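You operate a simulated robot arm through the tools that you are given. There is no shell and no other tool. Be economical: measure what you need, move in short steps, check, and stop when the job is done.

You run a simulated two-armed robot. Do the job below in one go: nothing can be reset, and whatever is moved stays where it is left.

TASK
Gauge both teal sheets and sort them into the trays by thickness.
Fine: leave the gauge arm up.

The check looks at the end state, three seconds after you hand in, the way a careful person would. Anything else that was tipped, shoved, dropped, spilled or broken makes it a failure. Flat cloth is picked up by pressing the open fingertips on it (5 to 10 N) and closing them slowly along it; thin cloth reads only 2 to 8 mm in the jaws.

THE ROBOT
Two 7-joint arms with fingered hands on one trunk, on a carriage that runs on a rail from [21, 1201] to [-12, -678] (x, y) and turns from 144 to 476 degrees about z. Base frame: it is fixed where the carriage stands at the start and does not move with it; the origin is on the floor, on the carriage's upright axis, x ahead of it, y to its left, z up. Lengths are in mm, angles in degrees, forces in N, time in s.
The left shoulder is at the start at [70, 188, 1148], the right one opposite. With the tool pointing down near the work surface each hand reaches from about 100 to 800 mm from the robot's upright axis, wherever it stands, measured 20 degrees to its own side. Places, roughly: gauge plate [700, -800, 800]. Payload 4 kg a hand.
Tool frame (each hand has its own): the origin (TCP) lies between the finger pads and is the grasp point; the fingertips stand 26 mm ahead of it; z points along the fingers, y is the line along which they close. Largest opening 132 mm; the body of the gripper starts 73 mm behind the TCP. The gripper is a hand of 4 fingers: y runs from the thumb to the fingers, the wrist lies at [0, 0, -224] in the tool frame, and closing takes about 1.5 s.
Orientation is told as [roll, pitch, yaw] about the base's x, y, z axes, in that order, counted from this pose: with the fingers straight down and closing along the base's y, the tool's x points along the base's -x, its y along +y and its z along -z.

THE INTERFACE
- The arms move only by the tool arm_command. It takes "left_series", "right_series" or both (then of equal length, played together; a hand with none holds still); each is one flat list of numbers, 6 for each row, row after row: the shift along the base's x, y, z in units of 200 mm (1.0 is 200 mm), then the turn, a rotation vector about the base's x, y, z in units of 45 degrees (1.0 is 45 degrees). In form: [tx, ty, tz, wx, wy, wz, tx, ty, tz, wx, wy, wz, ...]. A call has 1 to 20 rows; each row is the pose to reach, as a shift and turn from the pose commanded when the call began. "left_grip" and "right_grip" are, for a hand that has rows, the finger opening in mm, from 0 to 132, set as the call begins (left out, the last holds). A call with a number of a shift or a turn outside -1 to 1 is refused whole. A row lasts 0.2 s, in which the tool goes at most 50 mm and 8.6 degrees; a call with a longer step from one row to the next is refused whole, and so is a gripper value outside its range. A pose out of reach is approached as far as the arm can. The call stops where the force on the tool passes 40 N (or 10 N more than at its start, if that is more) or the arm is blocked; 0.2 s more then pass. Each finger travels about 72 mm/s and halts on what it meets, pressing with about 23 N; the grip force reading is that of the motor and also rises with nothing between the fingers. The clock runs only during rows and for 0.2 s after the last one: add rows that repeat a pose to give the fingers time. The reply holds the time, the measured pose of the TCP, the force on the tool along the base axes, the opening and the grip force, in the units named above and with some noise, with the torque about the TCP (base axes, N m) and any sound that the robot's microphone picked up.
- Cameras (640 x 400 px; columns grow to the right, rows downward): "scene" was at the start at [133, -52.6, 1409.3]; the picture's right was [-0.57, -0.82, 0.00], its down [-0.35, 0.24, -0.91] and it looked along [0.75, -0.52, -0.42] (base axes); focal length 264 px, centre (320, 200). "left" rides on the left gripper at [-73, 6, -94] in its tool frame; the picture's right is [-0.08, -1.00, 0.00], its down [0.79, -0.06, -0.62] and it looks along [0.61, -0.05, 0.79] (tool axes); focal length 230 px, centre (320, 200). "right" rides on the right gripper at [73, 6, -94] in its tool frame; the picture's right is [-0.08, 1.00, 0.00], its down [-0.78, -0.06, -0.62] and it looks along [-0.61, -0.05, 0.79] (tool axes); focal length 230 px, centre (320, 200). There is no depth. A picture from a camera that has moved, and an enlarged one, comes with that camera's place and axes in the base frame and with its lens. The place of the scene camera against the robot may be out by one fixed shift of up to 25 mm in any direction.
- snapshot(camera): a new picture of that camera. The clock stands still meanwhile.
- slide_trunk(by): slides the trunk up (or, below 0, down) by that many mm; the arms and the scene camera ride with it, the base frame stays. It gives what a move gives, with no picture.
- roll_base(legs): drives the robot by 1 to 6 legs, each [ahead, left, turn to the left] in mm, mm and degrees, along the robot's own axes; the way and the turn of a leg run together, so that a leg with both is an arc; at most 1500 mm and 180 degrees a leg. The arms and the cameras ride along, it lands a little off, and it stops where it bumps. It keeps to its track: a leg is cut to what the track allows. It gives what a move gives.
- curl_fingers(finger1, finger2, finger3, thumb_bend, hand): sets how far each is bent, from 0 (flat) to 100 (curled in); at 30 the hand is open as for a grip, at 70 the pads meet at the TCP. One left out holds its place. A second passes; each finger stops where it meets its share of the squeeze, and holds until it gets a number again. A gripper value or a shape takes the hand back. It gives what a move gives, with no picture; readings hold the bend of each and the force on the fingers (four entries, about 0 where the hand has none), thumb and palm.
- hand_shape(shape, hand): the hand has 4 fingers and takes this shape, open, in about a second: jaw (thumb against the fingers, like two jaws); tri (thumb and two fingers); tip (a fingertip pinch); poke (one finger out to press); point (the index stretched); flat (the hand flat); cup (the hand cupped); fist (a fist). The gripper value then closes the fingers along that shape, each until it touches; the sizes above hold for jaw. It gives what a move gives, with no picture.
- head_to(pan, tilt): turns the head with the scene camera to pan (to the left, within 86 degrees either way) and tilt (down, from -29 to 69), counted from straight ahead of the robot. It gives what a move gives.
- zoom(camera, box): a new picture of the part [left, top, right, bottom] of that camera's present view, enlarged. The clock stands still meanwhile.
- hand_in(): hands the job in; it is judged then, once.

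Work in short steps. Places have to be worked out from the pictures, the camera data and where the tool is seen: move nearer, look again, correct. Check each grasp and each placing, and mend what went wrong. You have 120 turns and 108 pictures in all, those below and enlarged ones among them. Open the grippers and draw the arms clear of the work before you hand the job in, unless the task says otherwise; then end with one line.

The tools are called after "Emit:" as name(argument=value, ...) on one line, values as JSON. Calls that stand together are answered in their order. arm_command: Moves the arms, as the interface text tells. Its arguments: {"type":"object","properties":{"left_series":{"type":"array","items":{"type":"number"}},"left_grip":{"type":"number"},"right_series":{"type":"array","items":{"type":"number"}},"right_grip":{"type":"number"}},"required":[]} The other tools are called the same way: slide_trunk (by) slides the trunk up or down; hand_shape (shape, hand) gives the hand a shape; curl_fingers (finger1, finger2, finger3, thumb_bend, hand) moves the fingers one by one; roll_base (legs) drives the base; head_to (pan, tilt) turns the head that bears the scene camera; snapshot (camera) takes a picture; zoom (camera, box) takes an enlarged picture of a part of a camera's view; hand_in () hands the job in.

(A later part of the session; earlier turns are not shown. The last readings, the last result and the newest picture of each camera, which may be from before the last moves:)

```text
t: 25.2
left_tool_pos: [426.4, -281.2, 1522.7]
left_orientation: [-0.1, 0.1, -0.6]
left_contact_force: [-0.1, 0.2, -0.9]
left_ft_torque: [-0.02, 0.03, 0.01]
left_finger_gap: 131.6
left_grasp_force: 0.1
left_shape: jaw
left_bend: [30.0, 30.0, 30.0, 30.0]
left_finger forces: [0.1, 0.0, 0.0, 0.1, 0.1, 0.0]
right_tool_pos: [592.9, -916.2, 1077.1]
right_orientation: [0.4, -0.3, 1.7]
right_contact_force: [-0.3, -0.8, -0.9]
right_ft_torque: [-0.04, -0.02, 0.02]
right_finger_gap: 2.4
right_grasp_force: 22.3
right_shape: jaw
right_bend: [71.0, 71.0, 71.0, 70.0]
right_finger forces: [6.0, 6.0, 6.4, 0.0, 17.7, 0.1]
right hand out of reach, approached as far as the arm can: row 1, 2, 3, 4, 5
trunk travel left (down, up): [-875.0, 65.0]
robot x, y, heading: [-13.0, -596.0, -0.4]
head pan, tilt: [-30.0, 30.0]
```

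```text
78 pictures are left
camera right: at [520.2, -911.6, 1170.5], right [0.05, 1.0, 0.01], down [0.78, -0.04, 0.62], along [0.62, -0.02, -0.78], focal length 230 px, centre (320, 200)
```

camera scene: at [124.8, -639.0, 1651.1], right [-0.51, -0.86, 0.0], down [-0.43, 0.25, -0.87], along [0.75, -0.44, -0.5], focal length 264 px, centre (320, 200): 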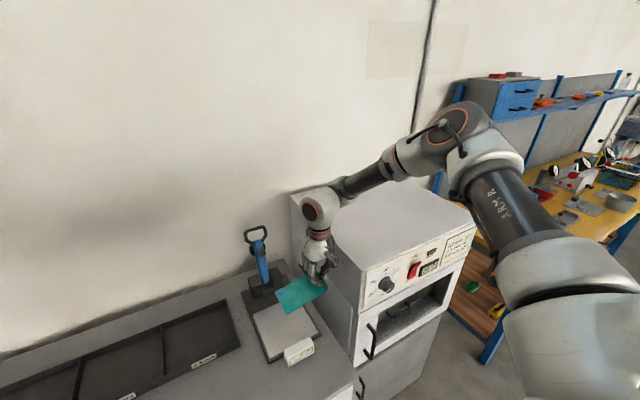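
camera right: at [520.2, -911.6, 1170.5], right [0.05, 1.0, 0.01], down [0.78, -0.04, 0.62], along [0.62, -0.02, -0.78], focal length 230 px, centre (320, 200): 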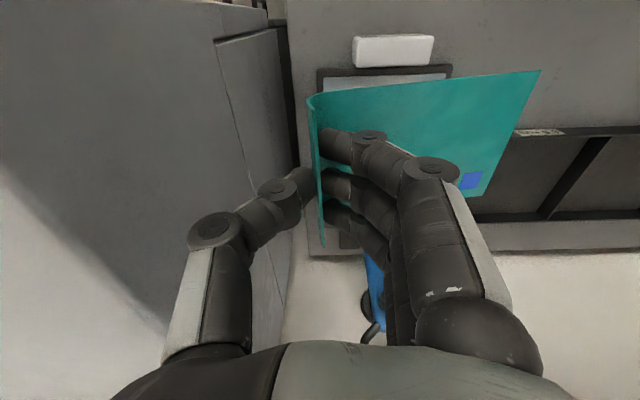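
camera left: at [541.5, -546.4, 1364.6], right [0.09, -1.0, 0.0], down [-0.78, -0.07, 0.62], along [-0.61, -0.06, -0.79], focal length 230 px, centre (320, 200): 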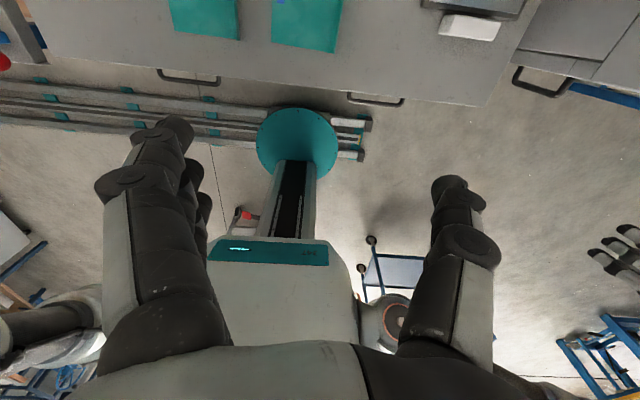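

Raising made it worse, since a lower hand relative to the shoulder shortens the reach. I lift the hand, return the trunk, and test whether some yaw frees the wrist.

Emit:
arm_command(right_series=[0, 0.1, 0.2, 0, 0, 0, 0, 0.15, 0.4, 0, 0, 0, 0, 0.2, 0.6, 0, 0, 0, 0, 0.2, 0.75, 0, 0, 0])

Emit:
slide_trunk(by=-250)

Emit:
arm_command(right_series=[0, 0, 0, 0, 0, 0.15, 0, 0, 0, 0, 0, 0.3, 0, 0, 0, 0, 0, 0.45, 0, 0, 0, 0, 0, 0.6, 0.1, 0, 0, 0, 0, 0.6, 0.2, 0, 0, 0, 0, 0.6, 0.3, 0, 0, 0, 0, 0.6, 0.4, 0, 0, 0, 0, 0.6])

Emit:
snapshot(camera="scene")

```text
t: 26.2
left_tool_pos: [424.8, -280.5, 1521.9]
left_orientation: [0.1, -0.1, -0.6]
left_contact_force: [0.5, -0.3, 1.1]
left_ft_torque: [0.02, -0.03, 0.01]
left_finger_gap: 132.1
left_grasp_force: 0.1
left_shape: jaw
left_bend: [30.0, 30.0, 30.0, 30.0]
left_finger forces: [0.1, 0.0, 0.1, 0.1, 0.0, 0.0]
right_tool_pos: [595.6, -876.0, 1233.2]
right_orientation: [0.4, -0.3, 1.7]
right_contact_force: [-0.9, 0.3, -0.1]
right_ft_torque: [-0.01, -0.06, -0.01]
right_finger_gap: 2.7
right_grasp_force: 22.2
right_shape: jaw
right_bend: [71.0, 71.0, 71.0, 70.0]
right_finger forces: [5.9, 5.9, 6.1, 0.1, 17.8, 0.0]
trunk travel left (down, up): [-875.0, 65.0]
robot x, y, heading: [-6.9, -590.7, -0.6]
head pan, tilt: [-30.0, 30.0]
```

```text
t: 28.8
left_tool_pos: [426.7, -281.2, 1271.9]
left_orientation: [0.0, -0.1, -0.6]
left_contact_force: [0.0, 0.3, 0.4]
left_ft_torque: [-0.01, 0.01, 0.02]
left_finger_gap: 132.0
left_grasp_force: 0.0
left_shape: jaw
left_bend: [30.0, 30.0, 30.0, 30.0]
left_finger forces: [0.0, 0.1, 0.0, 0.0, 0.0, 0.0]
right_tool_pos: [596.0, -875.4, 982.2]
right_orientation: [0.3, -0.2, 1.6]
right_contact_force: [0.0, -0.6, -1.1]
right_ft_torque: [-0.03, -0.02, -0.04]
right_finger_gap: 2.6
right_grasp_force: 22.9
right_shape: jaw
right_bend: [71.0, 71.0, 71.0, 70.0]
right_finger forces: [5.9, 5.9, 6.2, 0.0, 17.8, 0.0]
trunk travel left (down, up): [-625.0, 315.0]
robot x, y, heading: [-12.5, -589.3, -0.6]
head pan, tilt: [-30.0, 30.0]
```

```text
t: 30.6
left_tool_pos: [426.9, -282.1, 1272.0]
left_orientation: [0.0, 0.0, -0.6]
left_contact_force: [-0.2, -1.1, 0.2]
left_ft_torque: [-0.01, -0.01, 0.01]
left_finger_gap: 132.0
left_grasp_force: 0.1
left_shape: jaw
left_bend: [30.0, 30.0, 30.0, 30.0]
left_finger forces: [0.0, 0.0, 0.0, 0.0, 0.1, 0.1]
right_tool_pos: [653.8, -888.7, 984.8]
right_orientation: [0.3, -0.3, 28.7]
right_contact_force: [-0.4, -0.2, -0.1]
right_ft_torque: [-0.01, -0.01, 0.01]
right_finger_gap: 2.7
right_grasp_force: 22.9
right_shape: jaw
right_bend: [71.0, 71.0, 71.0, 70.0]
right_finger forces: [5.9, 6.0, 6.1, 0.1, 17.9, 0.0]
right hand out of reach, approached as far as the arm can: row 7, 8
trunk travel left (down, up): [-625.0, 315.0]
robot x, y, heading: [-10.7, -589.1, -0.7]
head pan, tilt: [-30.0, 30.0]
```

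```text
77 pictures are left
camera scene: at [124.7, -638.4, 1401.1], right [-0.51, -0.86, 0.0], down [-0.43, 0.25, -0.87], along [0.75, -0.44, -0.5], focal length 264 px, centre (320, 200)
```

scene: 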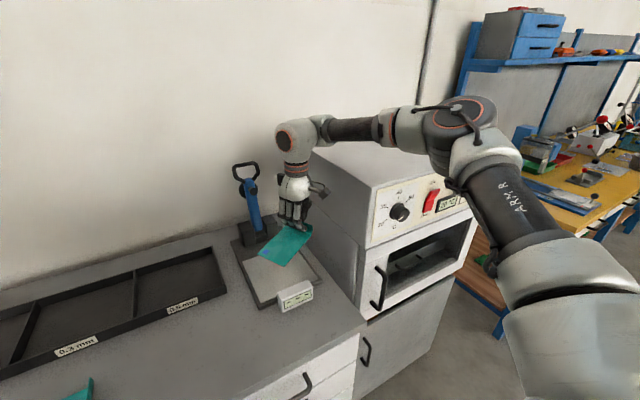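

Yaw makes no difference; the right arm's posture doesn't suit the gauge beside the oven. The left arm, with the robot turned right and its elbow over the table, suits it better. I retreat and take the sheet back to its old spot.

Emit:
arm_command(right_series=[-0.15, 0, 0, 0, 0, -0.15, -0.3, 0.05, 0, 0, 0, -0.3, -0.4, 0.1, 0, 0, 0, -0.45, -0.5, 0.15, 0, 0, 0, -0.6, -0.55, 0.2, 0, 0, 0, -0.64, -0.55, 0.2, -0.1, 0, 0, -0.64])

Emit:
roll_base(legs=[[0, 250, 0.6]])

Emit:
snapshot(camera="right")

```text
t: 32.0
left_tool_pos: [427.1, -282.5, 1272.1]
left_orientation: [0.1, 0.1, -0.6]
left_contact_force: [-0.2, 0.2, -0.9]
left_ft_torque: [-0.04, 0.02, 0.02]
left_finger_gap: 131.8
left_grasp_force: 0.1
left_shape: jaw
left_bend: [30.0, 30.0, 30.0, 30.0]
left_finger forces: [0.0, 0.1, 0.0, 0.1, 0.0, 0.0]
right_tool_pos: [545.0, -848.6, 966.4]
right_orientation: [0.3, -0.3, -0.1]
right_contact_force: [0.0, -0.5, 0.3]
right_ft_torque: [-0.02, 0.0, 0.0]
right_finger_gap: 2.9
right_grasp_force: 23.0
right_shape: jaw
right_bend: [71.0, 71.0, 71.0, 70.0]
right_finger forces: [6.0, 5.8, 6.2, 0.1, 17.9, 0.0]
trunk travel left (down, up): [-625.0, 315.0]
robot x, y, heading: [-14.3, -592.1, -0.7]
head pan, tilt: [-30.0, 30.0]
```

```text
t: 33.8
left_tool_pos: [427.9, -22.3, 1273.0]
left_orientation: [0.1, -0.1, 0.1]
left_contact_force: [0.2, -0.3, -1.0]
left_ft_torque: [0.0, 0.02, -0.03]
left_finger_gap: 131.7
left_grasp_force: 0.1
left_shape: jaw
left_bend: [30.0, 30.0, 30.0, 30.0]
left_finger forces: [0.1, 0.1, 0.1, 0.1, 0.0, 0.1]
right_tool_pos: [550.6, -587.8, 966.9]
right_orientation: [0.4, -0.3, 0.4]
right_contact_force: [-0.1, 0.2, -0.1]
right_ft_torque: [-0.03, -0.05, -0.05]
right_finger_gap: 2.3
right_grasp_force: 22.5
right_shape: jaw
right_bend: [71.0, 71.0, 71.0, 70.0]
right_finger forces: [6.0, 5.9, 6.2, 0.0, 17.9, 0.0]
trunk travel left (down, up): [-625.0, 315.0]
robot x, y, heading: [-2.3, -339.7, -0.0]
head pan, tilt: [-30.0, 30.0]
```

```text
76 pictures are left
camera right: at [479.3, -582.5, 1059.6], right [0.07, 1.0, 0.01], down [0.78, -0.06, 0.62], along [0.62, -0.04, -0.79], focal length 230 px, centre (320, 200)
```

right: 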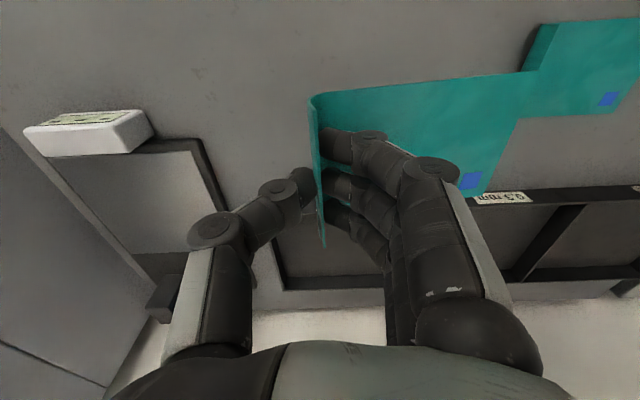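

The sheet is over free table again. I lower it to flange position [545,-602], z≈834, then open.

Emit:
arm_command(right_series=[-0.01, -0.03, -0.2, 0, 0, 0, -0.02, -0.06, -0.4, 0, 0, 0, -0.03, -0.07, -0.55, 0, 0, 0, -0.03, -0.07, -0.64, 0, 0, 0, -0.03, -0.07, -0.665, 0, 0, 0, -0.03, -0.07, -0.665, 0, 0, 0])

Emit:
arm_command(right_series=[0, 0, 0, 0, 0, 0, 0, 0, 0, 0, 0, 0, 0, 0, 0, 0, 0, 0, 0, 0, 0, 0, 0, 0, 0, 0, 0, 0, 0, 0], right_grip=50)

Emit:
snapshot(camera="right")

```text
t: 35.2
left_tool_pos: [427.7, -20.3, 1271.8]
left_orientation: [0.0, -0.1, 0.0]
left_contact_force: [0.3, 0.2, -0.5]
left_ft_torque: [-0.02, 0.01, 0.04]
left_finger_gap: 131.8
left_grasp_force: 0.2
left_shape: jaw
left_bend: [30.0, 30.0, 30.0, 30.0]
left_finger forces: [0.0, 0.0, 0.0, 0.0, 0.0, 0.0]
right_tool_pos: [547.2, -601.3, 835.0]
right_orientation: [0.3, -0.2, 0.6]
right_contact_force: [0.8, -0.4, 1.8]
right_ft_torque: [0.15, 0.02, 0.01]
right_finger_gap: 2.1
right_grasp_force: 23.0
right_shape: jaw
right_bend: [71.0, 71.0, 71.0, 70.0]
right_finger forces: [6.9, 7.0, 7.3, 0.1, 18.3, 0.0]
trunk travel left (down, up): [-625.0, 315.0]
robot x, y, heading: [-6.6, -337.2, 0.2]
head pan, tilt: [-30.0, 30.0]
```

```text
t: 36.4
left_tool_pos: [428.4, -20.6, 1271.6]
left_orientation: [-0.1, -0.1, 0.0]
left_contact_force: [-0.4, 0.0, 0.5]
left_ft_torque: [-0.02, 0.01, 0.01]
left_finger_gap: 131.7
left_grasp_force: 0.1
left_shape: jaw
left_bend: [30.0, 30.0, 30.0, 30.0]
left_finger forces: [0.1, 0.0, 0.0, 0.0, 0.1, 0.1]
right_tool_pos: [545.8, -601.4, 836.5]
right_orientation: [0.3, -0.1, 0.4]
right_contact_force: [-0.7, 0.0, 0.3]
right_ft_torque: [0.0, 0.02, 0.0]
right_finger_gap: 49.3
right_grasp_force: 0.0
right_shape: jaw
right_bend: [73.0, 73.0, 73.0, 70.0]
right_finger forces: [0.0, 0.0, 0.1, 0.0, 0.1, 0.0]
trunk travel left (down, up): [-625.0, 315.0]
robot x, y, heading: [-7.1, -335.5, -0.0]
head pan, tilt: [-30.0, 30.0]
```

```text
75 pictures are left
camera right: at [474.1, -595.5, 928.5], right [0.07, 1.0, 0.01], down [0.78, -0.06, 0.62], along [0.62, -0.04, -0.79], focal length 230 px, centre (320, 200)
```

right: 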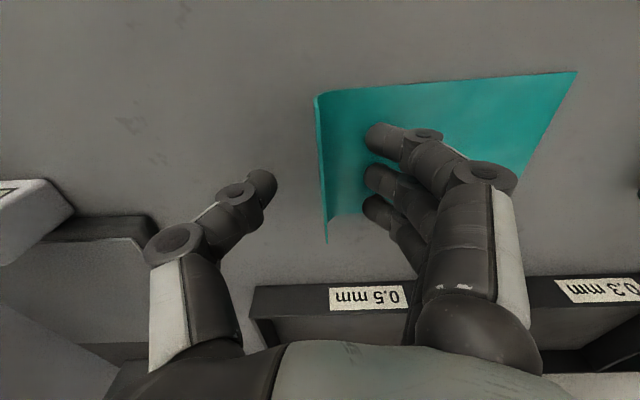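

Released cleanly. I raise the right hand and tuck it back near the body so the turn stays clear of the oven.

Emit:
arm_command(right_series=[0, 0, 0.2, 0, 0, 0, 0, 0, 0.4, 0, 0, 0, 0, 0, 0.6, 0, 0, 0, -0.1, -0.05, 0.8, 0, 0, 0, -0.2, -0.1, 0.95, 0, 0, 0])

Emit:
arm_command(right_series=[-0.2, 0, 0.1, 0, 0, 0, -0.4, -0.05, 0.2, 0, 0, 0, -0.6, -0.1, 0.3, 0, 0, 0, -0.8, -0.15, 0.4, 0, 0, 0, -0.95, -0.2, 0.5, 0, 0, 0])

Emit:
head_to(pan=0, tilt=40)

Emit:
snapshot(camera="scene")

```text
t: 37.6
left_tool_pos: [425.2, -20.9, 1272.6]
left_orientation: [0.0, 0.0, 0.0]
left_contact_force: [-0.9, -0.1, 0.1]
left_ft_torque: [-0.03, 0.0, -0.03]
left_finger_gap: 131.9
left_grasp_force: 0.0
left_shape: jaw
left_bend: [30.0, 30.0, 30.0, 30.0]
left_finger forces: [0.1, 0.1, 0.1, 0.0, 0.1, 0.1]
right_tool_pos: [505.2, -625.1, 1025.0]
right_orientation: [0.2, -0.4, 0.4]
right_contact_force: [-0.4, -0.1, -0.2]
right_ft_torque: [0.04, -0.01, -0.01]
right_finger_gap: 49.5
right_grasp_force: 0.1
right_shape: jaw
right_bend: [73.0, 73.0, 73.0, 70.0]
right_finger forces: [0.0, 0.0, 0.0, 0.0, 0.1, 0.1]
trunk travel left (down, up): [-625.0, 315.0]
robot x, y, heading: [-3.7, -334.8, -0.1]
head pan, tilt: [-30.0, 30.0]
```

```text
t: 38.8
left_tool_pos: [426.6, -21.4, 1273.8]
left_orientation: [0.0, 0.0, 0.0]
left_contact_force: [-0.1, -0.2, -0.4]
left_ft_torque: [0.03, -0.03, 0.01]
left_finger_gap: 132.0
left_grasp_force: 0.1
left_shape: jaw
left_bend: [30.0, 30.0, 30.0, 30.0]
left_finger forces: [0.1, 0.0, 0.1, 0.1, 0.0, 0.0]
right_tool_pos: [313.2, -662.2, 1126.4]
right_orientation: [0.5, -0.3, 0.4]
right_contact_force: [0.3, -0.4, 0.2]
right_ft_torque: [-0.01, -0.02, 0.01]
right_finger_gap: 49.5
right_grasp_force: 0.1
right_shape: jaw
right_bend: [73.0, 73.0, 73.0, 70.0]
right_finger forces: [0.1, 0.0, 0.0, 0.0, 0.0, 0.1]
trunk travel left (down, up): [-625.0, 315.0]
robot x, y, heading: [-6.1, -337.6, -0.1]
head pan, tilt: [-30.0, 30.0]
```

```text
t: 39.8
left_tool_pos: [426.7, -20.6, 1272.1]
left_orientation: [0.0, 0.0, 0.0]
left_contact_force: [0.4, 0.0, -0.3]
left_ft_torque: [0.0, 0.01, 0.01]
left_finger_gap: 132.0
left_grasp_force: 0.0
left_shape: jaw
left_bend: [30.0, 30.0, 30.0, 30.0]
left_finger forces: [0.0, 0.0, 0.1, 0.0, 0.1, 0.0]
right_tool_pos: [315.3, -660.8, 1125.7]
right_orientation: [0.3, -0.2, 0.3]
right_contact_force: [0.1, 0.0, -0.9]
right_ft_torque: [0.01, 0.0, 0.0]
right_finger_gap: 49.6
right_grasp_force: 0.0
right_shape: jaw
right_bend: [73.0, 73.0, 73.0, 70.0]
right_finger forces: [0.0, 0.1, 0.0, 0.0, 0.1, 0.0]
trunk travel left (down, up): [-625.0, 315.0]
robot x, y, heading: [-5.7, -338.3, 0.1]
head pan, tilt: [0.0, 40.0]
```

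```text
74 pictures are left
camera scene: at [136.1, -336.2, 1385.8], right [0.0, -1.0, 0.0], down [-0.64, 0.0, -0.77], along [0.77, 0.0, -0.64], focal length 264 px, centre (320, 200)
```

scene: 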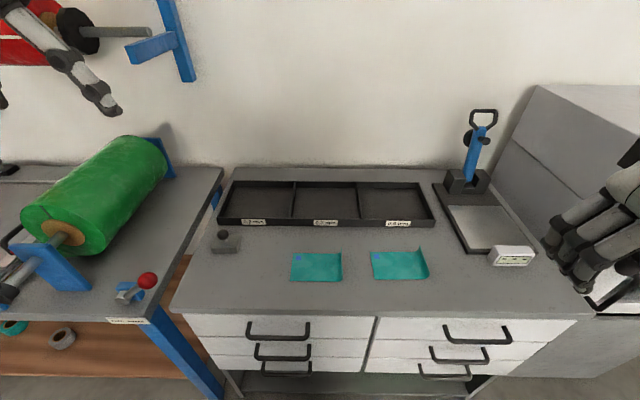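

Clear view. I turn the robot 45° right in place, then run to the right end of the rail so the left arm covers sheet 2 and the gauge.

Emit:
roll_base(legs=[[0, 0, -45], [235, -235, 0]])

Emit:
head_to(pan=40, tilt=40)

Emit:
snapshot(camera="scene")

Emit:
snapshot(camera="left")

```text
t: 44.0
left_tool_pos: [517.4, -747.2, 1271.9]
left_orientation: [-0.1, 0.0, -45.6]
left_contact_force: [-0.4, -0.3, -0.4]
left_ft_torque: [-0.01, -0.01, 0.02]
left_finger_gap: 131.8
left_grasp_force: 0.0
left_shape: jaw
left_bend: [30.0, 30.0, 30.0, 30.0]
left_finger forces: [0.0, 0.0, 0.0, 0.0, 0.0, 0.0]
right_tool_pos: [-20.1, -1114.1, 1126.7]
right_orientation: [0.4, -0.3, -45.3]
right_contact_force: [-0.3, 0.1, -0.1]
right_ft_torque: [-0.01, 0.02, -0.04]
right_finger_gap: 49.3
right_grasp_force: 0.0
right_shape: jaw
right_bend: [73.0, 73.0, 73.0, 70.0]
right_finger forces: [0.0, 0.0, 0.0, 0.0, 0.1, 0.0]
trunk travel left (down, up): [-625.0, 315.0]
robot x, y, heading: [-12.8, -654.2, -45.7]
head pan, tilt: [0.0, 40.0]
```

```text
t: 45.1
left_tool_pos: [518.1, -745.9, 1272.7]
left_orientation: [0.0, -0.1, -45.5]
left_contact_force: [-0.4, -0.8, 0.0]
left_ft_torque: [-0.01, 0.01, 0.0]
left_finger_gap: 131.6
left_grasp_force: 0.1
left_shape: jaw
left_bend: [30.0, 30.0, 30.0, 30.0]
left_finger forces: [0.0, 0.1, 0.0, 0.1, 0.1, 0.1]
right_tool_pos: [-19.6, -1113.7, 1124.3]
right_orientation: [0.2, -0.2, -45.2]
right_contact_force: [-0.4, 0.3, -0.1]
right_ft_torque: [-0.01, -0.01, -0.01]
right_finger_gap: 49.8
right_grasp_force: 0.1
right_shape: jaw
right_bend: [73.0, 73.0, 73.0, 70.0]
right_finger forces: [0.0, 0.0, 0.0, 0.1, 0.1, 0.0]
trunk travel left (down, up): [-625.0, 315.0]
robot x, y, heading: [-5.4, -655.7, -45.8]
head pan, tilt: [40.0, 40.0]
```

```text
73 pictures are left
camera scene: at [115.4, -700.8, 1385.7], right [-0.1, -1.0, 0.0], down [-0.64, 0.06, -0.77], along [0.76, -0.08, -0.64], focal length 264 px, centre (320, 200)
```

scene: 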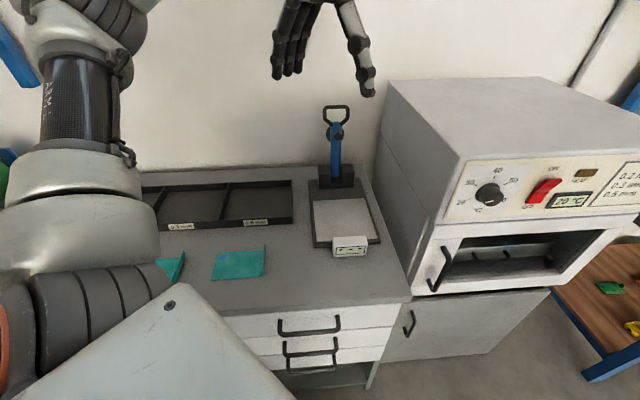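

```text
72 pictures are left
camera left: at [571.1, -794.9, 1365.7], right [-0.66, -0.75, 0.0], down [-0.59, 0.52, 0.62], along [-0.46, 0.41, -0.79], focal length 230 px, centre (320, 200)
```

left: 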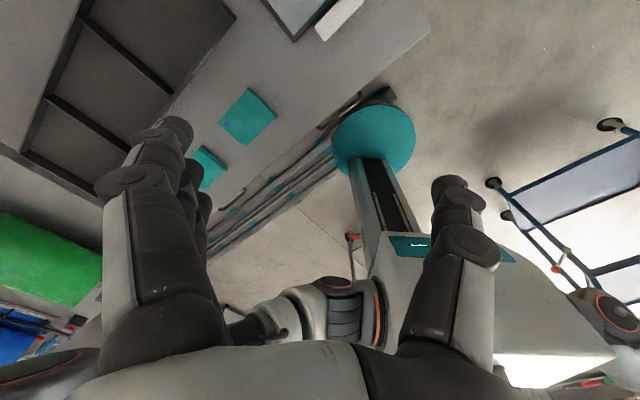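

I have a good view now. I bring the left hand over sheet 2's flange, turning it to yaw ≈0, and look with its camera.

Emit:
arm_command(left_series=[0.02, 0.12, -0.12, 0, 0, 0.18, 0.04, 0.24, -0.24, 0, 0, 0.36, 0.06, 0.36, -0.4, 0, 0, 0.54, 0.08, 0.48, -0.6, 0, 0, 0.72, 0.1, 0.6, -0.8, 0, 0, 0.88, 0.13, 0.72, -0.95, 0, 0, 1, 0.13, 0.72, -1, 0, 0, 1], left_grip=80)

Emit:
arm_command(left_series=[0, 0, -0.2, 0, 0, 0, 0, 0, -0.4, 0, 0, 0, 0, 0, -0.6, 0, 0, 0, 0, 0, -0.8, 0, 0, 0])

Emit:
snapshot(camera="left")

Emit:
snapshot(camera="scene")

```text
t: 46.7
left_tool_pos: [542.4, -602.0, 1072.3]
left_orientation: [0.2, 0.0, -0.5]
left_contact_force: [-0.4, 0.4, -0.5]
left_ft_torque: [0.03, -0.02, 0.03]
left_finger_gap: 80.4
left_grasp_force: 0.1
left_shape: jaw
left_bend: [71.0, 71.0, 71.0, 69.0]
left_finger forces: [0.1, 0.0, 0.1, 0.0, 0.0, 0.0]
right_tool_pos: [-19.7, -1114.1, 1125.3]
right_orientation: [0.3, -0.2, -45.1]
right_contact_force: [-0.2, -0.1, -0.1]
right_ft_torque: [0.03, 0.0, 0.01]
right_finger_gap: 49.4
right_grasp_force: 0.0
right_shape: jaw
right_bend: [73.0, 73.0, 73.0, 70.0]
right_finger forces: [0.0, 0.1, 0.1, 0.0, 0.0, 0.0]
trunk travel left (down, up): [-625.0, 315.0]
robot x, y, heading: [-11.3, -657.6, -45.6]
head pan, tilt: [40.0, 40.0]
```

```text
t: 47.7
left_tool_pos: [543.7, -598.2, 908.5]
left_orientation: [0.1, 0.1, -0.6]
left_contact_force: [0.9, 0.0, 0.3]
left_ft_torque: [0.01, 0.0, -0.01]
left_finger_gap: 80.5
left_grasp_force: 0.1
left_shape: jaw
left_bend: [71.0, 71.0, 71.0, 69.0]
left_finger forces: [0.0, 0.1, 0.0, 0.0, 0.0, 0.0]
right_tool_pos: [-18.7, -1114.0, 1125.6]
right_orientation: [0.3, -0.3, -45.2]
right_contact_force: [0.0, -0.7, 0.2]
right_ft_torque: [-0.02, 0.03, 0.0]
right_finger_gap: 49.7
right_grasp_force: 0.1
right_shape: jaw
right_bend: [73.0, 73.0, 73.0, 70.0]
right_finger forces: [0.1, 0.0, 0.1, 0.0, 0.0, 0.1]
trunk travel left (down, up): [-625.0, 315.0]
robot x, y, heading: [-10.5, -657.7, -45.7]
head pan, tilt: [40.0, 40.0]
```

```text
71 pictures are left
camera left: at [615.4, -593.8, 1001.8], right [0.07, -1.0, 0.0], down [-0.78, -0.05, 0.62], along [-0.62, -0.04, -0.79], focal length 230 px, centre (320, 200)
```

left: 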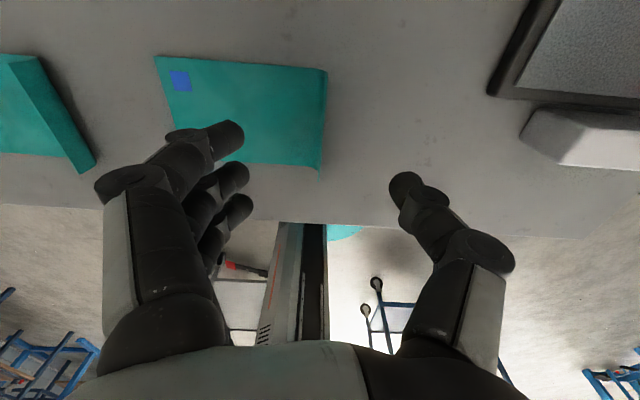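

```text
70 pictures are left
camera scene: at [116.3, -701.0, 1385.7], right [-0.1, -1.0, 0.0], down [-0.64, 0.06, -0.77], along [0.76, -0.07, -0.64], focal length 264 px, centre (320, 200)
```

scene: 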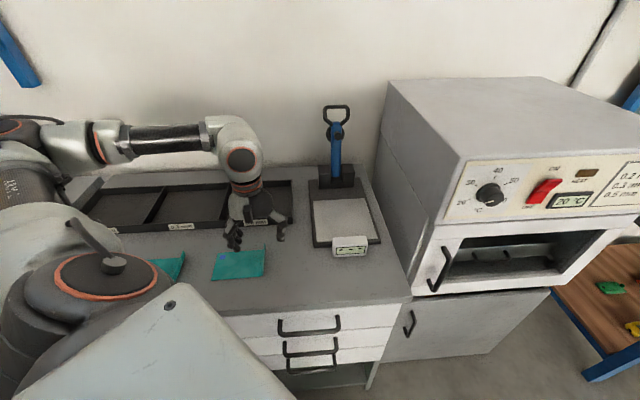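

The flange is at y≈-600, x 505–587, almost centred under the left hand. I lower to z≈831 and close in two stages.

Emit:
arm_command(left_series=[0.01, -0.01, -0.2, 0, 0, 0, 0.01, -0.01, -0.35, 0, 0, 0, 0.01, -0.01, -0.385, 0, 0, 0, 0.01, -0.01, -0.385, 0, 0, 0])

Emit:
arm_command(left_series=[0, 0, 0, 0, 0, 0, 0, 0, 0, 0, 0, 0, 0, 0, 0, 0, 0, 0, 0, 0, 0, 0, 0, 0], left_grip=25)

Emit:
snapshot(camera="left")

```text
t: 48.7
left_tool_pos: [544.0, -602.7, 835.0]
left_orientation: [0.0, -0.1, -0.6]
left_contact_force: [-0.1, -0.4, -0.4]
left_ft_torque: [0.03, 0.01, 0.01]
left_finger_gap: 80.5
left_grasp_force: 0.1
left_shape: jaw
left_bend: [71.0, 71.0, 71.0, 69.0]
left_finger forces: [0.1, 0.0, 0.1, 0.0, 0.0, 0.0]
right_tool_pos: [-18.6, -1113.8, 1124.7]
right_orientation: [0.2, -0.3, -45.2]
right_contact_force: [0.1, 0.9, 0.2]
right_ft_torque: [-0.04, -0.01, 0.02]
right_finger_gap: 49.4
right_grasp_force: 0.0
right_shape: jaw
right_bend: [73.0, 73.0, 73.0, 70.0]
right_finger forces: [0.0, 0.0, 0.0, 0.2, 0.1, 0.1]
trunk travel left (down, up): [-625.0, 315.0]
robot x, y, heading: [-10.6, -657.1, -45.4]
head pan, tilt: [40.0, 40.0]
```

```text
t: 49.7
left_tool_pos: [543.3, -601.5, 835.7]
left_orientation: [0.1, 0.0, -0.6]
left_contact_force: [0.6, -0.4, -0.2]
left_ft_torque: [0.0, 0.0, 0.0]
left_finger_gap: 25.5
left_grasp_force: 0.0
left_shape: jaw
left_bend: [73.0, 73.0, 73.0, 70.0]
left_finger forces: [0.0, 0.0, 0.1, 0.0, 0.0, 0.0]
right_tool_pos: [-19.1, -1115.0, 1125.2]
right_orientation: [0.3, -0.2, -45.2]
right_contact_force: [-0.8, 0.1, -0.1]
right_ft_torque: [0.01, 0.0, 0.01]
right_finger_gap: 49.6
right_grasp_force: 0.0
right_shape: jaw
right_bend: [73.0, 73.0, 73.0, 70.0]
right_finger forces: [0.0, 0.1, 0.0, 0.0, 0.0, 0.0]
trunk travel left (down, up): [-625.0, 315.0]
robot x, y, heading: [-11.9, -657.5, -45.8]
head pan, tilt: [40.0, 40.0]
```

```text
69 pictures are left
camera left: at [616.1, -597.5, 928.2], right [0.07, -1.0, 0.0], down [-0.79, -0.05, 0.62], along [-0.62, -0.04, -0.79], focal length 230 px, centre (320, 200)
```

left: 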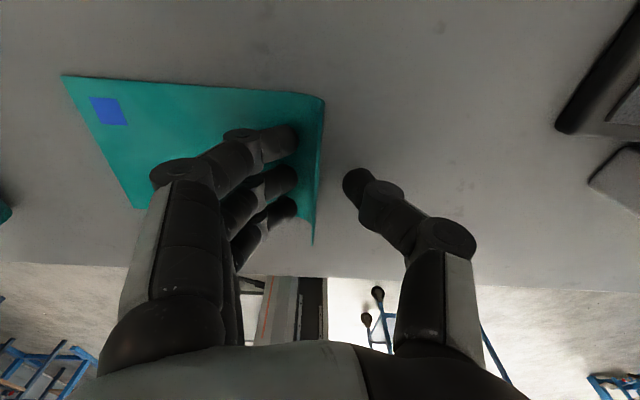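

The flange is between the tips. I close and lift.

Emit:
arm_command(left_series=[0, 0, -0.012, 0, 0, 0, 0, 0, -0.012, 0, 0, 0, 0, 0, -0.012, 0, 0, 0, 0, 0, -0.012, 0, 0, 0, 0, 0, -0.012, 0, 0, 0], left_grip=0)

Emit:
arm_command(left_series=[0, 0, 0.1, 0, 0, 0, 0, 0, 0.25, 0, 0, 0, 0, 0, 0.4, 0, 0, 0, 0, 0, 0.6, 0, 0, 0, 0, 0, 0.6, 0, 0, 0])

Emit:
snapshot(camera="left")

```text
t: 50.9
left_tool_pos: [544.2, -603.0, 833.0]
left_orientation: [0.0, 0.0, -0.6]
left_contact_force: [2.4, 2.1, 11.4]
left_ft_torque: [0.28, -0.12, -0.02]
left_finger_gap: 2.3
left_grasp_force: 22.4
left_shape: jaw
left_bend: [71.0, 71.0, 71.0, 70.0]
left_finger forces: [8.4, 8.6, 8.7, 0.1, 18.7, 0.0]
right_tool_pos: [-20.7, -1113.9, 1126.8]
right_orientation: [0.3, -0.5, -45.2]
right_contact_force: [0.6, 0.4, 0.1]
right_ft_torque: [0.0, -0.03, -0.01]
right_finger_gap: 49.3
right_grasp_force: 0.1
right_shape: jaw
right_bend: [73.0, 73.0, 73.0, 70.0]
right_finger forces: [0.0, 0.0, 0.0, 0.0, 0.0, 0.0]
trunk travel left (down, up): [-625.0, 315.0]
robot x, y, heading: [-12.2, -655.4, -45.8]
head pan, tilt: [40.0, 40.0]
```

```text
t: 52.1
left_tool_pos: [542.2, -605.0, 952.6]
left_orientation: [-0.1, 0.1, -0.6]
left_contact_force: [0.1, 1.1, -0.7]
left_ft_torque: [-0.03, -0.01, -0.03]
left_finger_gap: 2.1
left_grasp_force: 22.7
left_shape: jaw
left_bend: [71.0, 71.0, 71.0, 70.0]
left_finger forces: [6.2, 6.1, 6.2, 0.0, 18.5, 0.0]
right_tool_pos: [-19.0, -1113.7, 1124.8]
right_orientation: [0.3, -0.1, -45.2]
right_contact_force: [-0.7, -0.1, 0.1]
right_ft_torque: [-0.01, 0.01, 0.0]
right_finger_gap: 49.4
right_grasp_force: 0.0
right_shape: jaw
right_bend: [73.0, 73.0, 73.0, 70.0]
right_finger forces: [0.0, 0.0, 0.0, 0.0, 0.1, 0.0]
trunk travel left (down, up): [-625.0, 315.0]
robot x, y, heading: [-12.8, -658.8, -45.5]
head pan, tilt: [40.0, 40.0]
```

```text
68 pictures are left
camera left: at [614.7, -600.9, 1045.9], right [0.07, -1.0, 0.0], down [-0.78, -0.05, 0.62], along [-0.62, -0.04, -0.79], focal length 230 px, centre (320, 200)
```

left: 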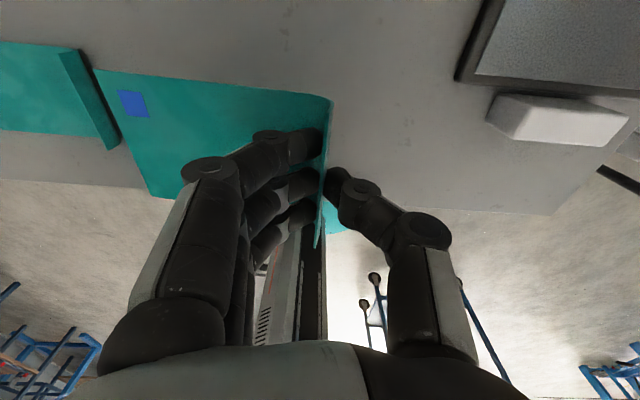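

The sheet is held. I turn the robot another 15° right, which swings the sheet toward the gauge and gives the left arm more reach.

Emit:
roll_base(legs=[[0, 0, -15]])

Emit:
arm_command(left_series=[0.1, -0.1, 0, 0, 0, 0, 0.2, -0.22, 0, 0, 0, 0, 0.3, -0.35, 0, 0, 0, 0, 0.4, -0.48, 0, 0, 0, 0, 0.5, -0.56, 0, 0, 0, -0.05, 0.6, -0.62, 0, 0, 0, -0.1, 0.6, -0.62, 0, 0, 0, -0.1])

Emit:
head_to(pan=50, tilt=35)

Emit:
snapshot(camera="left")

Emit:
snapshot(camera="scene")

```text
t: 53.4
left_tool_pos: [535.4, -752.7, 952.7]
left_orientation: [0.1, 0.0, -15.8]
left_contact_force: [0.2, 0.0, -0.8]
left_ft_torque: [-0.05, 0.01, 0.01]
left_finger_gap: 1.8
left_grasp_force: 23.1
left_shape: jaw
left_bend: [71.0, 71.0, 71.0, 70.0]
left_finger forces: [6.2, 6.1, 6.2, 0.1, 18.5, 0.0]
right_tool_pos: [-139.3, -1095.5, 1125.7]
right_orientation: [0.3, -0.2, -60.4]
right_contact_force: [0.5, -0.1, 0.8]
right_ft_torque: [-0.03, -0.04, 0.0]
right_finger_gap: 49.5
right_grasp_force: 0.0
right_shape: jaw
right_bend: [73.0, 73.0, 73.0, 70.0]
right_finger forces: [0.0, 0.1, 0.1, 0.0, 0.1, 0.0]
trunk travel left (down, up): [-625.0, 315.0]
robot x, y, heading: [-10.0, -657.3, -60.7]
head pan, tilt: [40.0, 40.0]
```

```text
t: 55.0
left_tool_pos: [657.5, -876.4, 953.2]
left_orientation: [0.0, 0.0, -20.2]
left_contact_force: [0.3, -0.8, -0.4]
left_ft_torque: [-0.03, -0.04, -0.02]
left_finger_gap: 1.7
left_grasp_force: 23.1
left_shape: jaw
left_bend: [71.0, 71.0, 71.0, 70.0]
left_finger forces: [6.3, 6.2, 6.3, 0.0, 18.8, 0.0]
right_tool_pos: [-139.4, -1095.8, 1125.5]
right_orientation: [0.3, -0.3, -60.4]
right_contact_force: [0.5, 0.0, -0.3]
right_ft_torque: [-0.01, -0.03, 0.01]
right_finger_gap: 49.4
right_grasp_force: 0.1
right_shape: jaw
right_bend: [73.0, 73.0, 73.0, 70.0]
right_finger forces: [0.1, 0.0, 0.1, 0.0, 0.0, 0.0]
trunk travel left (down, up): [-625.0, 315.0]
robot x, y, heading: [-15.1, -656.3, -60.7]
head pan, tilt: [40.0, 40.0]
```

```text
t: 55.7
left_tool_pos: [655.9, -875.6, 952.6]
left_orientation: [0.0, 0.0, -20.3]
left_contact_force: [0.2, 0.0, -1.1]
left_ft_torque: [0.01, 0.01, 0.01]
left_finger_gap: 1.9
left_grasp_force: 22.9
left_shape: jaw
left_bend: [71.0, 71.0, 71.0, 70.0]
left_finger forces: [6.3, 6.2, 6.3, 0.0, 18.7, 0.1]
right_tool_pos: [-139.0, -1095.3, 1125.6]
right_orientation: [0.4, -0.1, -60.4]
right_contact_force: [-0.2, 0.3, -0.6]
right_ft_torque: [0.01, 0.0, -0.01]
right_finger_gap: 49.3
right_grasp_force: 0.0
right_shape: jaw
right_bend: [73.0, 73.0, 73.0, 70.0]
right_finger forces: [0.0, 0.0, 0.0, 0.1, 0.0, 0.0]
trunk travel left (down, up): [-625.0, 315.0]
robot x, y, heading: [-9.3, -658.5, -60.7]
head pan, tilt: [50.0, 35.0]
```

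```text
67 pictures are left
camera left: at [725.5, -897.0, 1046.5], right [-0.27, -0.96, 0.0], down [-0.76, 0.21, 0.62], along [-0.59, 0.17, -0.79], focal length 230 px, centre (320, 200)
```

left: 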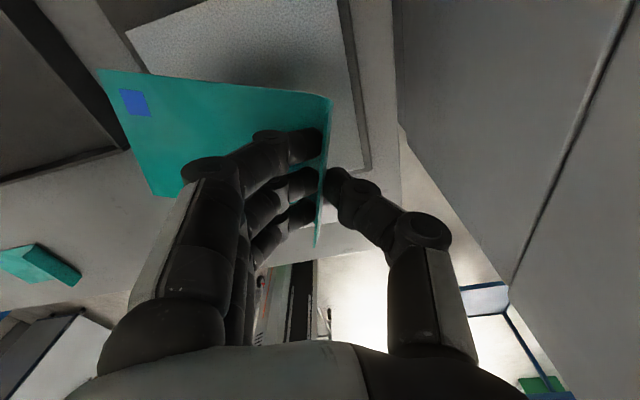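

```text
66 pictures are left
camera scene: at [106.7, -717.1, 1393.2], right [-0.19, -0.98, 0.0], down [-0.56, 0.11, -0.82], along [0.8, -0.15, -0.57], focal length 264 px, centre (320, 200)
```

scene: 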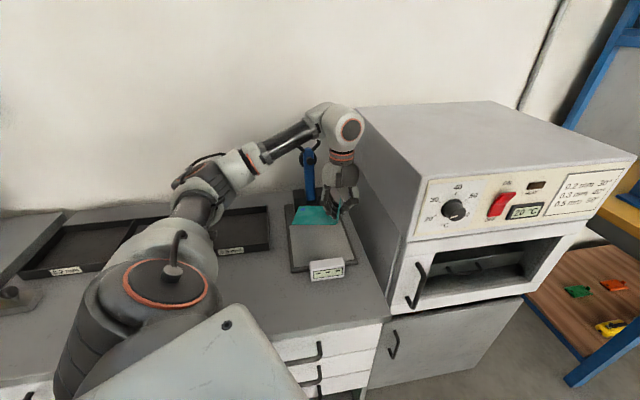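

The sheet sits over the anvil with room on all sides. I lower in stages, watching for contact.

Emit:
arm_command(left_series=[0, 0, -0.15, 0, 0, 0, 0, 0, -0.3, 0, 0, 0, 0, 0, -0.42, 0, 0, 0, 0, 0, -0.46, 0, 0, 0, 0, 0, -0.49, 0, 0, 0, 0, 0, -0.49, 0, 0, 0])

Emit:
zoom(camera="scene", box=[240, 130, 400, 290])

Emit:
snapshot(camera="left")

```text
t: 57.1
left_tool_pos: [656.1, -875.3, 851.4]
left_orientation: [0.0, 0.0, -20.3]
left_contact_force: [0.5, -1.0, 1.2]
left_ft_torque: [0.15, -0.08, 0.03]
left_finger_gap: 1.6
left_grasp_force: 23.3
left_shape: jaw
left_bend: [71.0, 71.0, 71.0, 70.0]
left_finger forces: [7.4, 7.1, 6.8, 0.1, 19.0, 0.0]
right_tool_pos: [-139.8, -1095.5, 1126.1]
right_orientation: [0.3, -0.1, -60.4]
right_contact_force: [0.1, -0.3, -0.3]
right_ft_torque: [0.0, -0.03, 0.01]
right_finger_gap: 49.7
right_grasp_force: 0.0
right_shape: jaw
right_bend: [73.0, 73.0, 73.0, 70.0]
right_finger forces: [0.0, 0.0, 0.0, 0.0, 0.0, 0.0]
trunk travel left (down, up): [-625.0, 315.0]
robot x, y, heading: [-12.8, -658.9, -60.8]
head pan, tilt: [50.0, 35.0]
```

```text
2.50 times, centred on (320, 210) of scene
camera zoom: at [106.4, -717.0, 1393.3], right [-0.19, -0.98, 0.0], down [-0.56, 0.11, -0.82], along [0.8, -0.15, -0.57], focal length 661 px, centre (320, 175)
```

zoom: 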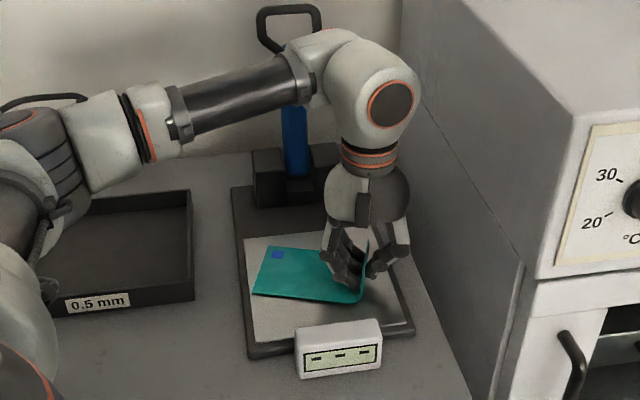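

```text
64 pictures are left
camera left: at [725.9, -896.2, 946.2], right [-0.27, -0.96, 0.0], down [-0.76, 0.21, 0.62], along [-0.59, 0.17, -0.79], focal length 230 px, centre (320, 200)
```

left: 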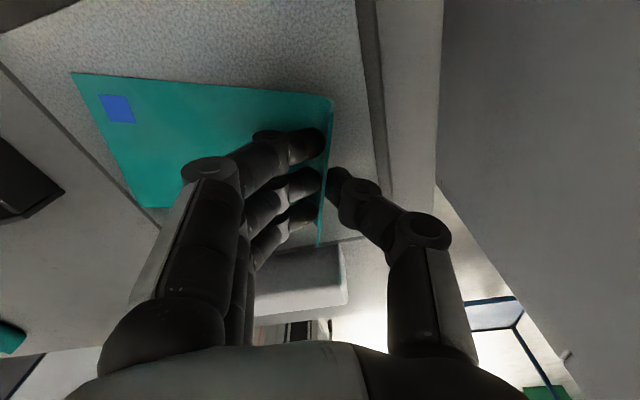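

The sheet is just touching the anvil (z≈851). I lower 4 mm more, open and see how it rests.

Emit:
arm_command(left_series=[0, 0, -0.015, 0, 0, 0, 0, 0, -0.02, 0, 0, 0, 0, 0, -0.02, 0, 0, 0])

Emit:
arm_command(left_series=[0, 0, 0, 0, 0, 0, 0, 0, 0, 0, 0, 0, 0, 0, 0, 0, 0, 0, 0, 0, 0, 0, 0, 0], left_grip=50)

Emit:
arm_command(left_series=[0, 0, 0.15, 0, 0, 0, 0, 0, 0.3, 0, 0, 0, -0.1, 0.1, 0.5, 0, 0, 0, -0.3, 0.2, 0.65, 0, 0, 0, -0.5, 0.35, 0.65, 0, 0, 0, -0.7, 0.5, 0.65, 0, 0, 0])

Emit:
zoom(camera="scene", box=[240, 90, 400, 290])

```text
t: 57.9
left_tool_pos: [656.6, -877.0, 851.2]
left_orientation: [-0.1, -0.2, -20.4]
left_contact_force: [0.4, -0.5, 8.2]
left_ft_torque: [0.18, -0.07, 0.01]
left_finger_gap: 2.0
left_grasp_force: 22.8
left_shape: jaw
left_bend: [71.0, 71.0, 71.0, 70.0]
left_finger forces: [8.5, 8.1, 8.3, 0.0, 20.1, 0.0]
right_tool_pos: [-141.0, -1094.9, 1126.7]
right_orientation: [0.3, -0.3, -60.4]
right_contact_force: [-0.5, -0.3, 1.0]
right_ft_torque: [0.0, 0.01, 0.0]
right_finger_gap: 49.8
right_grasp_force: 0.1
right_shape: jaw
right_bend: [73.0, 73.0, 73.0, 70.0]
right_finger forces: [0.1, 0.0, 0.0, 0.0, 0.0, 0.0]
trunk travel left (down, up): [-625.0, 315.0]
robot x, y, heading: [-10.9, -654.1, -60.8]
head pan, tilt: [50.0, 35.0]
```

```text
t: 58.9
left_tool_pos: [658.0, -876.2, 848.6]
left_orientation: [-0.1, 0.0, -20.2]
left_contact_force: [-0.2, 0.2, -0.1]
left_ft_torque: [0.0, -0.01, 0.01]
left_finger_gap: 49.4
left_grasp_force: 0.1
left_shape: jaw
left_bend: [73.0, 73.0, 73.0, 70.0]
left_finger forces: [0.0, 0.0, 0.1, 0.0, 0.0, 0.1]
right_tool_pos: [-139.6, -1094.2, 1125.7]
right_orientation: [0.3, -0.3, -60.4]
right_contact_force: [-0.9, -0.2, -0.2]
right_ft_torque: [0.01, 0.0, 0.0]
right_finger_gap: 49.4
right_grasp_force: 0.1
right_shape: jaw
right_bend: [73.0, 73.0, 73.0, 70.0]
right_finger forces: [0.1, 0.0, 0.1, 0.0, 0.0, 0.0]
trunk travel left (down, up): [-625.0, 315.0]
robot x, y, heading: [-17.1, -655.7, -60.7]
head pan, tilt: [50.0, 35.0]
```

```text
refused: row 4 steps farther than a row can; nothing moved
```

```text
2.00 times, centred on (320, 190) of scene
camera zoom: at [106.8, -716.9, 1393.2], right [-0.19, -0.98, 0.0], down [-0.56, 0.11, -0.82], along [0.8, -0.15, -0.57], focal length 529 px, centre (320, 220)
```

zoom: 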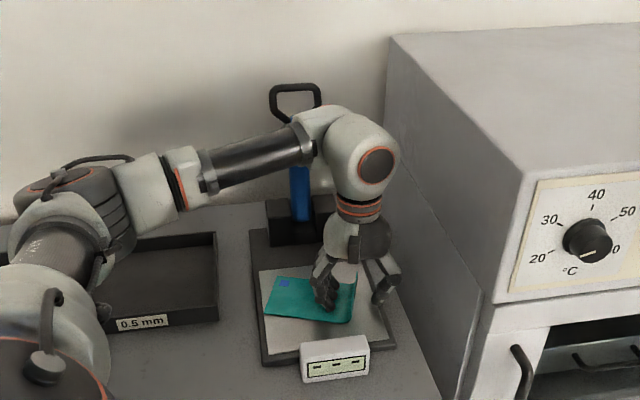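

Released; the retreat was refused for too long a step, so I redo it: straight up first, then back and left.

Emit:
arm_command(left_series=[0, 0, 0.15, 0, 0, 0, 0, 0, 0.3, 0, 0, 0, -0.05, 0.1, 0.45, 0, 0, 0, -0.2, 0.2, 0.5, 0, 0, 0, -0.36, 0.3, 0.5, 0, 0, 0, -0.52, 0.4, 0.5, 0, 0, 0, -0.68, 0.5, 0.5, 0, 0, 0])

Emit:
zoom(camera="scene", box=[240, 90, 400, 290])

Emit:
snapshot(camera="left")

```text
t: 60.5
left_tool_pos: [519.5, -776.0, 950.4]
left_orientation: [0.0, 0.0, -20.4]
left_contact_force: [0.6, -0.1, 0.1]
left_ft_torque: [-0.01, -0.02, 0.0]
left_finger_gap: 49.6
left_grasp_force: 0.1
left_shape: jaw
left_bend: [73.0, 73.0, 73.0, 70.0]
left_finger forces: [0.0, 0.0, 0.0, 0.0, 0.1, 0.1]
right_tool_pos: [-140.3, -1095.0, 1125.0]
right_orientation: [0.3, -0.4, -60.4]
right_contact_force: [0.4, -0.2, -0.1]
right_ft_torque: [-0.01, 0.01, 0.02]
right_finger_gap: 49.7
right_grasp_force: 0.1
right_shape: jaw
right_bend: [73.0, 73.0, 73.0, 70.0]
right_finger forces: [0.0, 0.1, 0.0, 0.1, 0.0, 0.0]
trunk travel left (down, up): [-625.0, 315.0]
robot x, y, heading: [-11.2, -659.7, -60.8]
head pan, tilt: [50.0, 35.0]
```

```text
2.00 times, centred on (320, 190) of scene
camera zoom: at [105.7, -716.4, 1393.4], right [-0.19, -0.98, 0.0], down [-0.56, 0.11, -0.82], along [0.81, -0.15, -0.57], focal length 529 px, centre (320, 220)
```

zoom: 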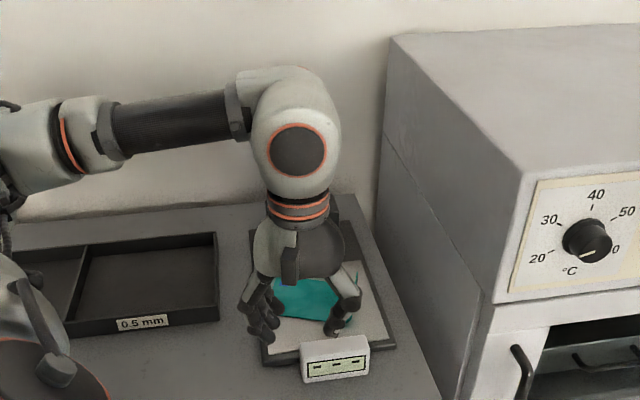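

```text
61 pictures are left
camera left: at [589.0, -796.6, 1044.5], right [-0.27, -0.96, 0.0], down [-0.76, 0.21, 0.62], along [-0.59, 0.17, -0.79], focal length 230 px, centre (320, 200)
```

left: 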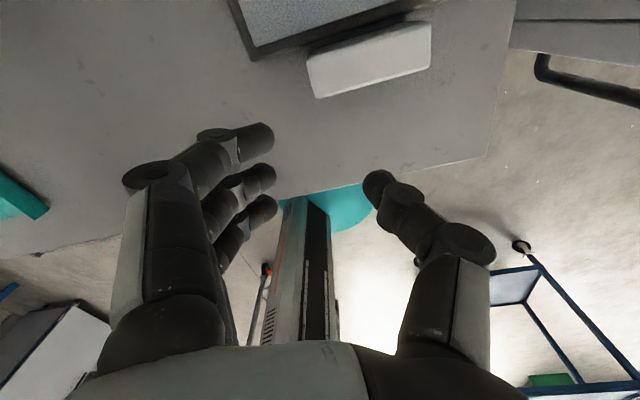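

The sheet rests well on the anvil. The gauge arm leans slightly back, with its pivot near [850,-824,850] and its handle loop near [897,-825,1065]. I'll grip the loop from front-above with the hand pitched 45°. First I raise the hand and level its yaw.

Emit:
arm_command(left_series=[0, 0, 0.2, 0, 0, 0.15, 0, 0, 0.4, 0, 0, 0.3, 0, 0, 0.6, 0, 0, 0.453, 0, 0, 0.8, 0, 0, 0.453, 0, 0, 1, 0, 0, 0.453], left_grip=132)

Emit:
arm_command(left_series=[0.1, -0.05, 0.05, 0, -0.17, 0, 0.2, -0.1, 0.1, 0, -0.34, 0, 0.35, -0.15, 0.15, 0, -0.51, 0, 0.5, -0.2, 0.2, 0, -0.68, 0, 0.65, -0.24, 0.2, 0, -0.85, 0, 0.8, -0.24, 0.2, 0, -1, 0, 0.8, -0.24, 0.2, 0, -1, 0])

Emit:
snapshot(camera="left")

Emit:
snapshot(camera="scene")

```text
t: 61.7
left_tool_pos: [518.9, -778.1, 1147.2]
left_orientation: [0.4, 0.2, 0.1]
left_contact_force: [-1.0, 0.5, 1.2]
left_ft_torque: [-0.02, -0.01, 0.0]
left_finger_gap: 131.9
left_grasp_force: 0.0
left_shape: jaw
left_bend: [30.0, 30.0, 30.0, 30.0]
left_finger forces: [0.0, 0.1, 0.0, 0.0, 0.0, 0.0]
right_tool_pos: [-140.2, -1095.3, 1124.9]
right_orientation: [0.4, -0.2, -60.4]
right_contact_force: [-0.5, 0.4, 0.2]
right_ft_torque: [0.0, -0.04, 0.0]
right_finger_gap: 49.3
right_grasp_force: 0.1
right_shape: jaw
right_bend: [73.0, 73.0, 73.0, 70.0]
right_finger forces: [0.0, 0.0, 0.0, 0.0, 0.0, 0.0]
trunk travel left (down, up): [-625.0, 315.0]
robot x, y, heading: [-12.3, -653.7, -60.7]
head pan, tilt: [50.0, 35.0]
```

```text
t: 63.3
left_tool_pos: [680.8, -821.8, 1190.2]
left_orientation: [-0.1, -45.1, 0.1]
left_contact_force: [1.0, 0.6, -0.7]
left_ft_torque: [0.01, -0.02, 0.0]
left_finger_gap: 132.0
left_grasp_force: 0.1
left_shape: jaw
left_bend: [30.0, 30.0, 30.0, 30.0]
left_finger forces: [0.0, 0.0, 0.0, 0.1, 0.0, 0.0]
right_tool_pos: [-140.8, -1096.2, 1125.4]
right_orientation: [0.4, -0.3, -60.3]
right_contact_force: [-0.4, -0.3, -0.1]
right_ft_torque: [0.03, 0.01, -0.02]
right_finger_gap: 49.5
right_grasp_force: 0.0
right_shape: jaw
right_bend: [73.0, 73.0, 73.0, 70.0]
right_finger forces: [0.1, 0.0, 0.0, 0.0, 0.0, 0.0]
trunk travel left (down, up): [-625.0, 315.0]
robot x, y, heading: [-12.0, -655.3, -60.5]
head pan, tilt: [50.0, 35.0]
```

```text
60 pictures are left
camera left: at [664.5, -817.8, 1307.9], right [0.06, -1.0, 0.06], down [-0.99, -0.06, -0.12], along [0.12, -0.05, -0.99], focal length 230 px, centre (320, 200)
```

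left: 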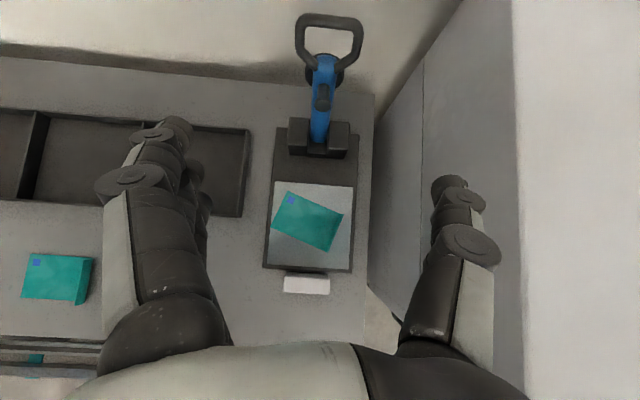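

```text
59 pictures are left
camera scene: at [105.7, -717.2, 1393.4], right [-0.19, -0.98, 0.0], down [-0.56, 0.11, -0.82], along [0.81, -0.15, -0.57], focal length 264 px, centre (320, 200)
```

scene: 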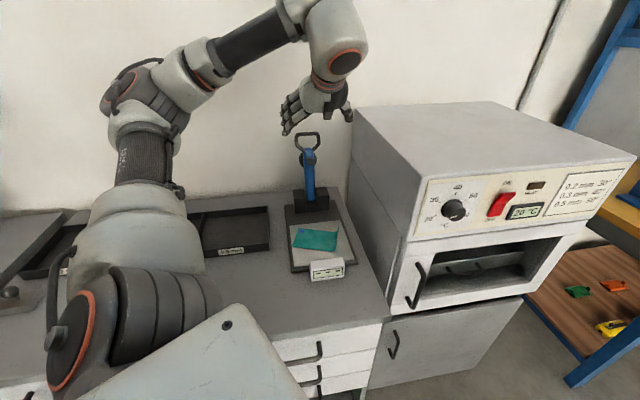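

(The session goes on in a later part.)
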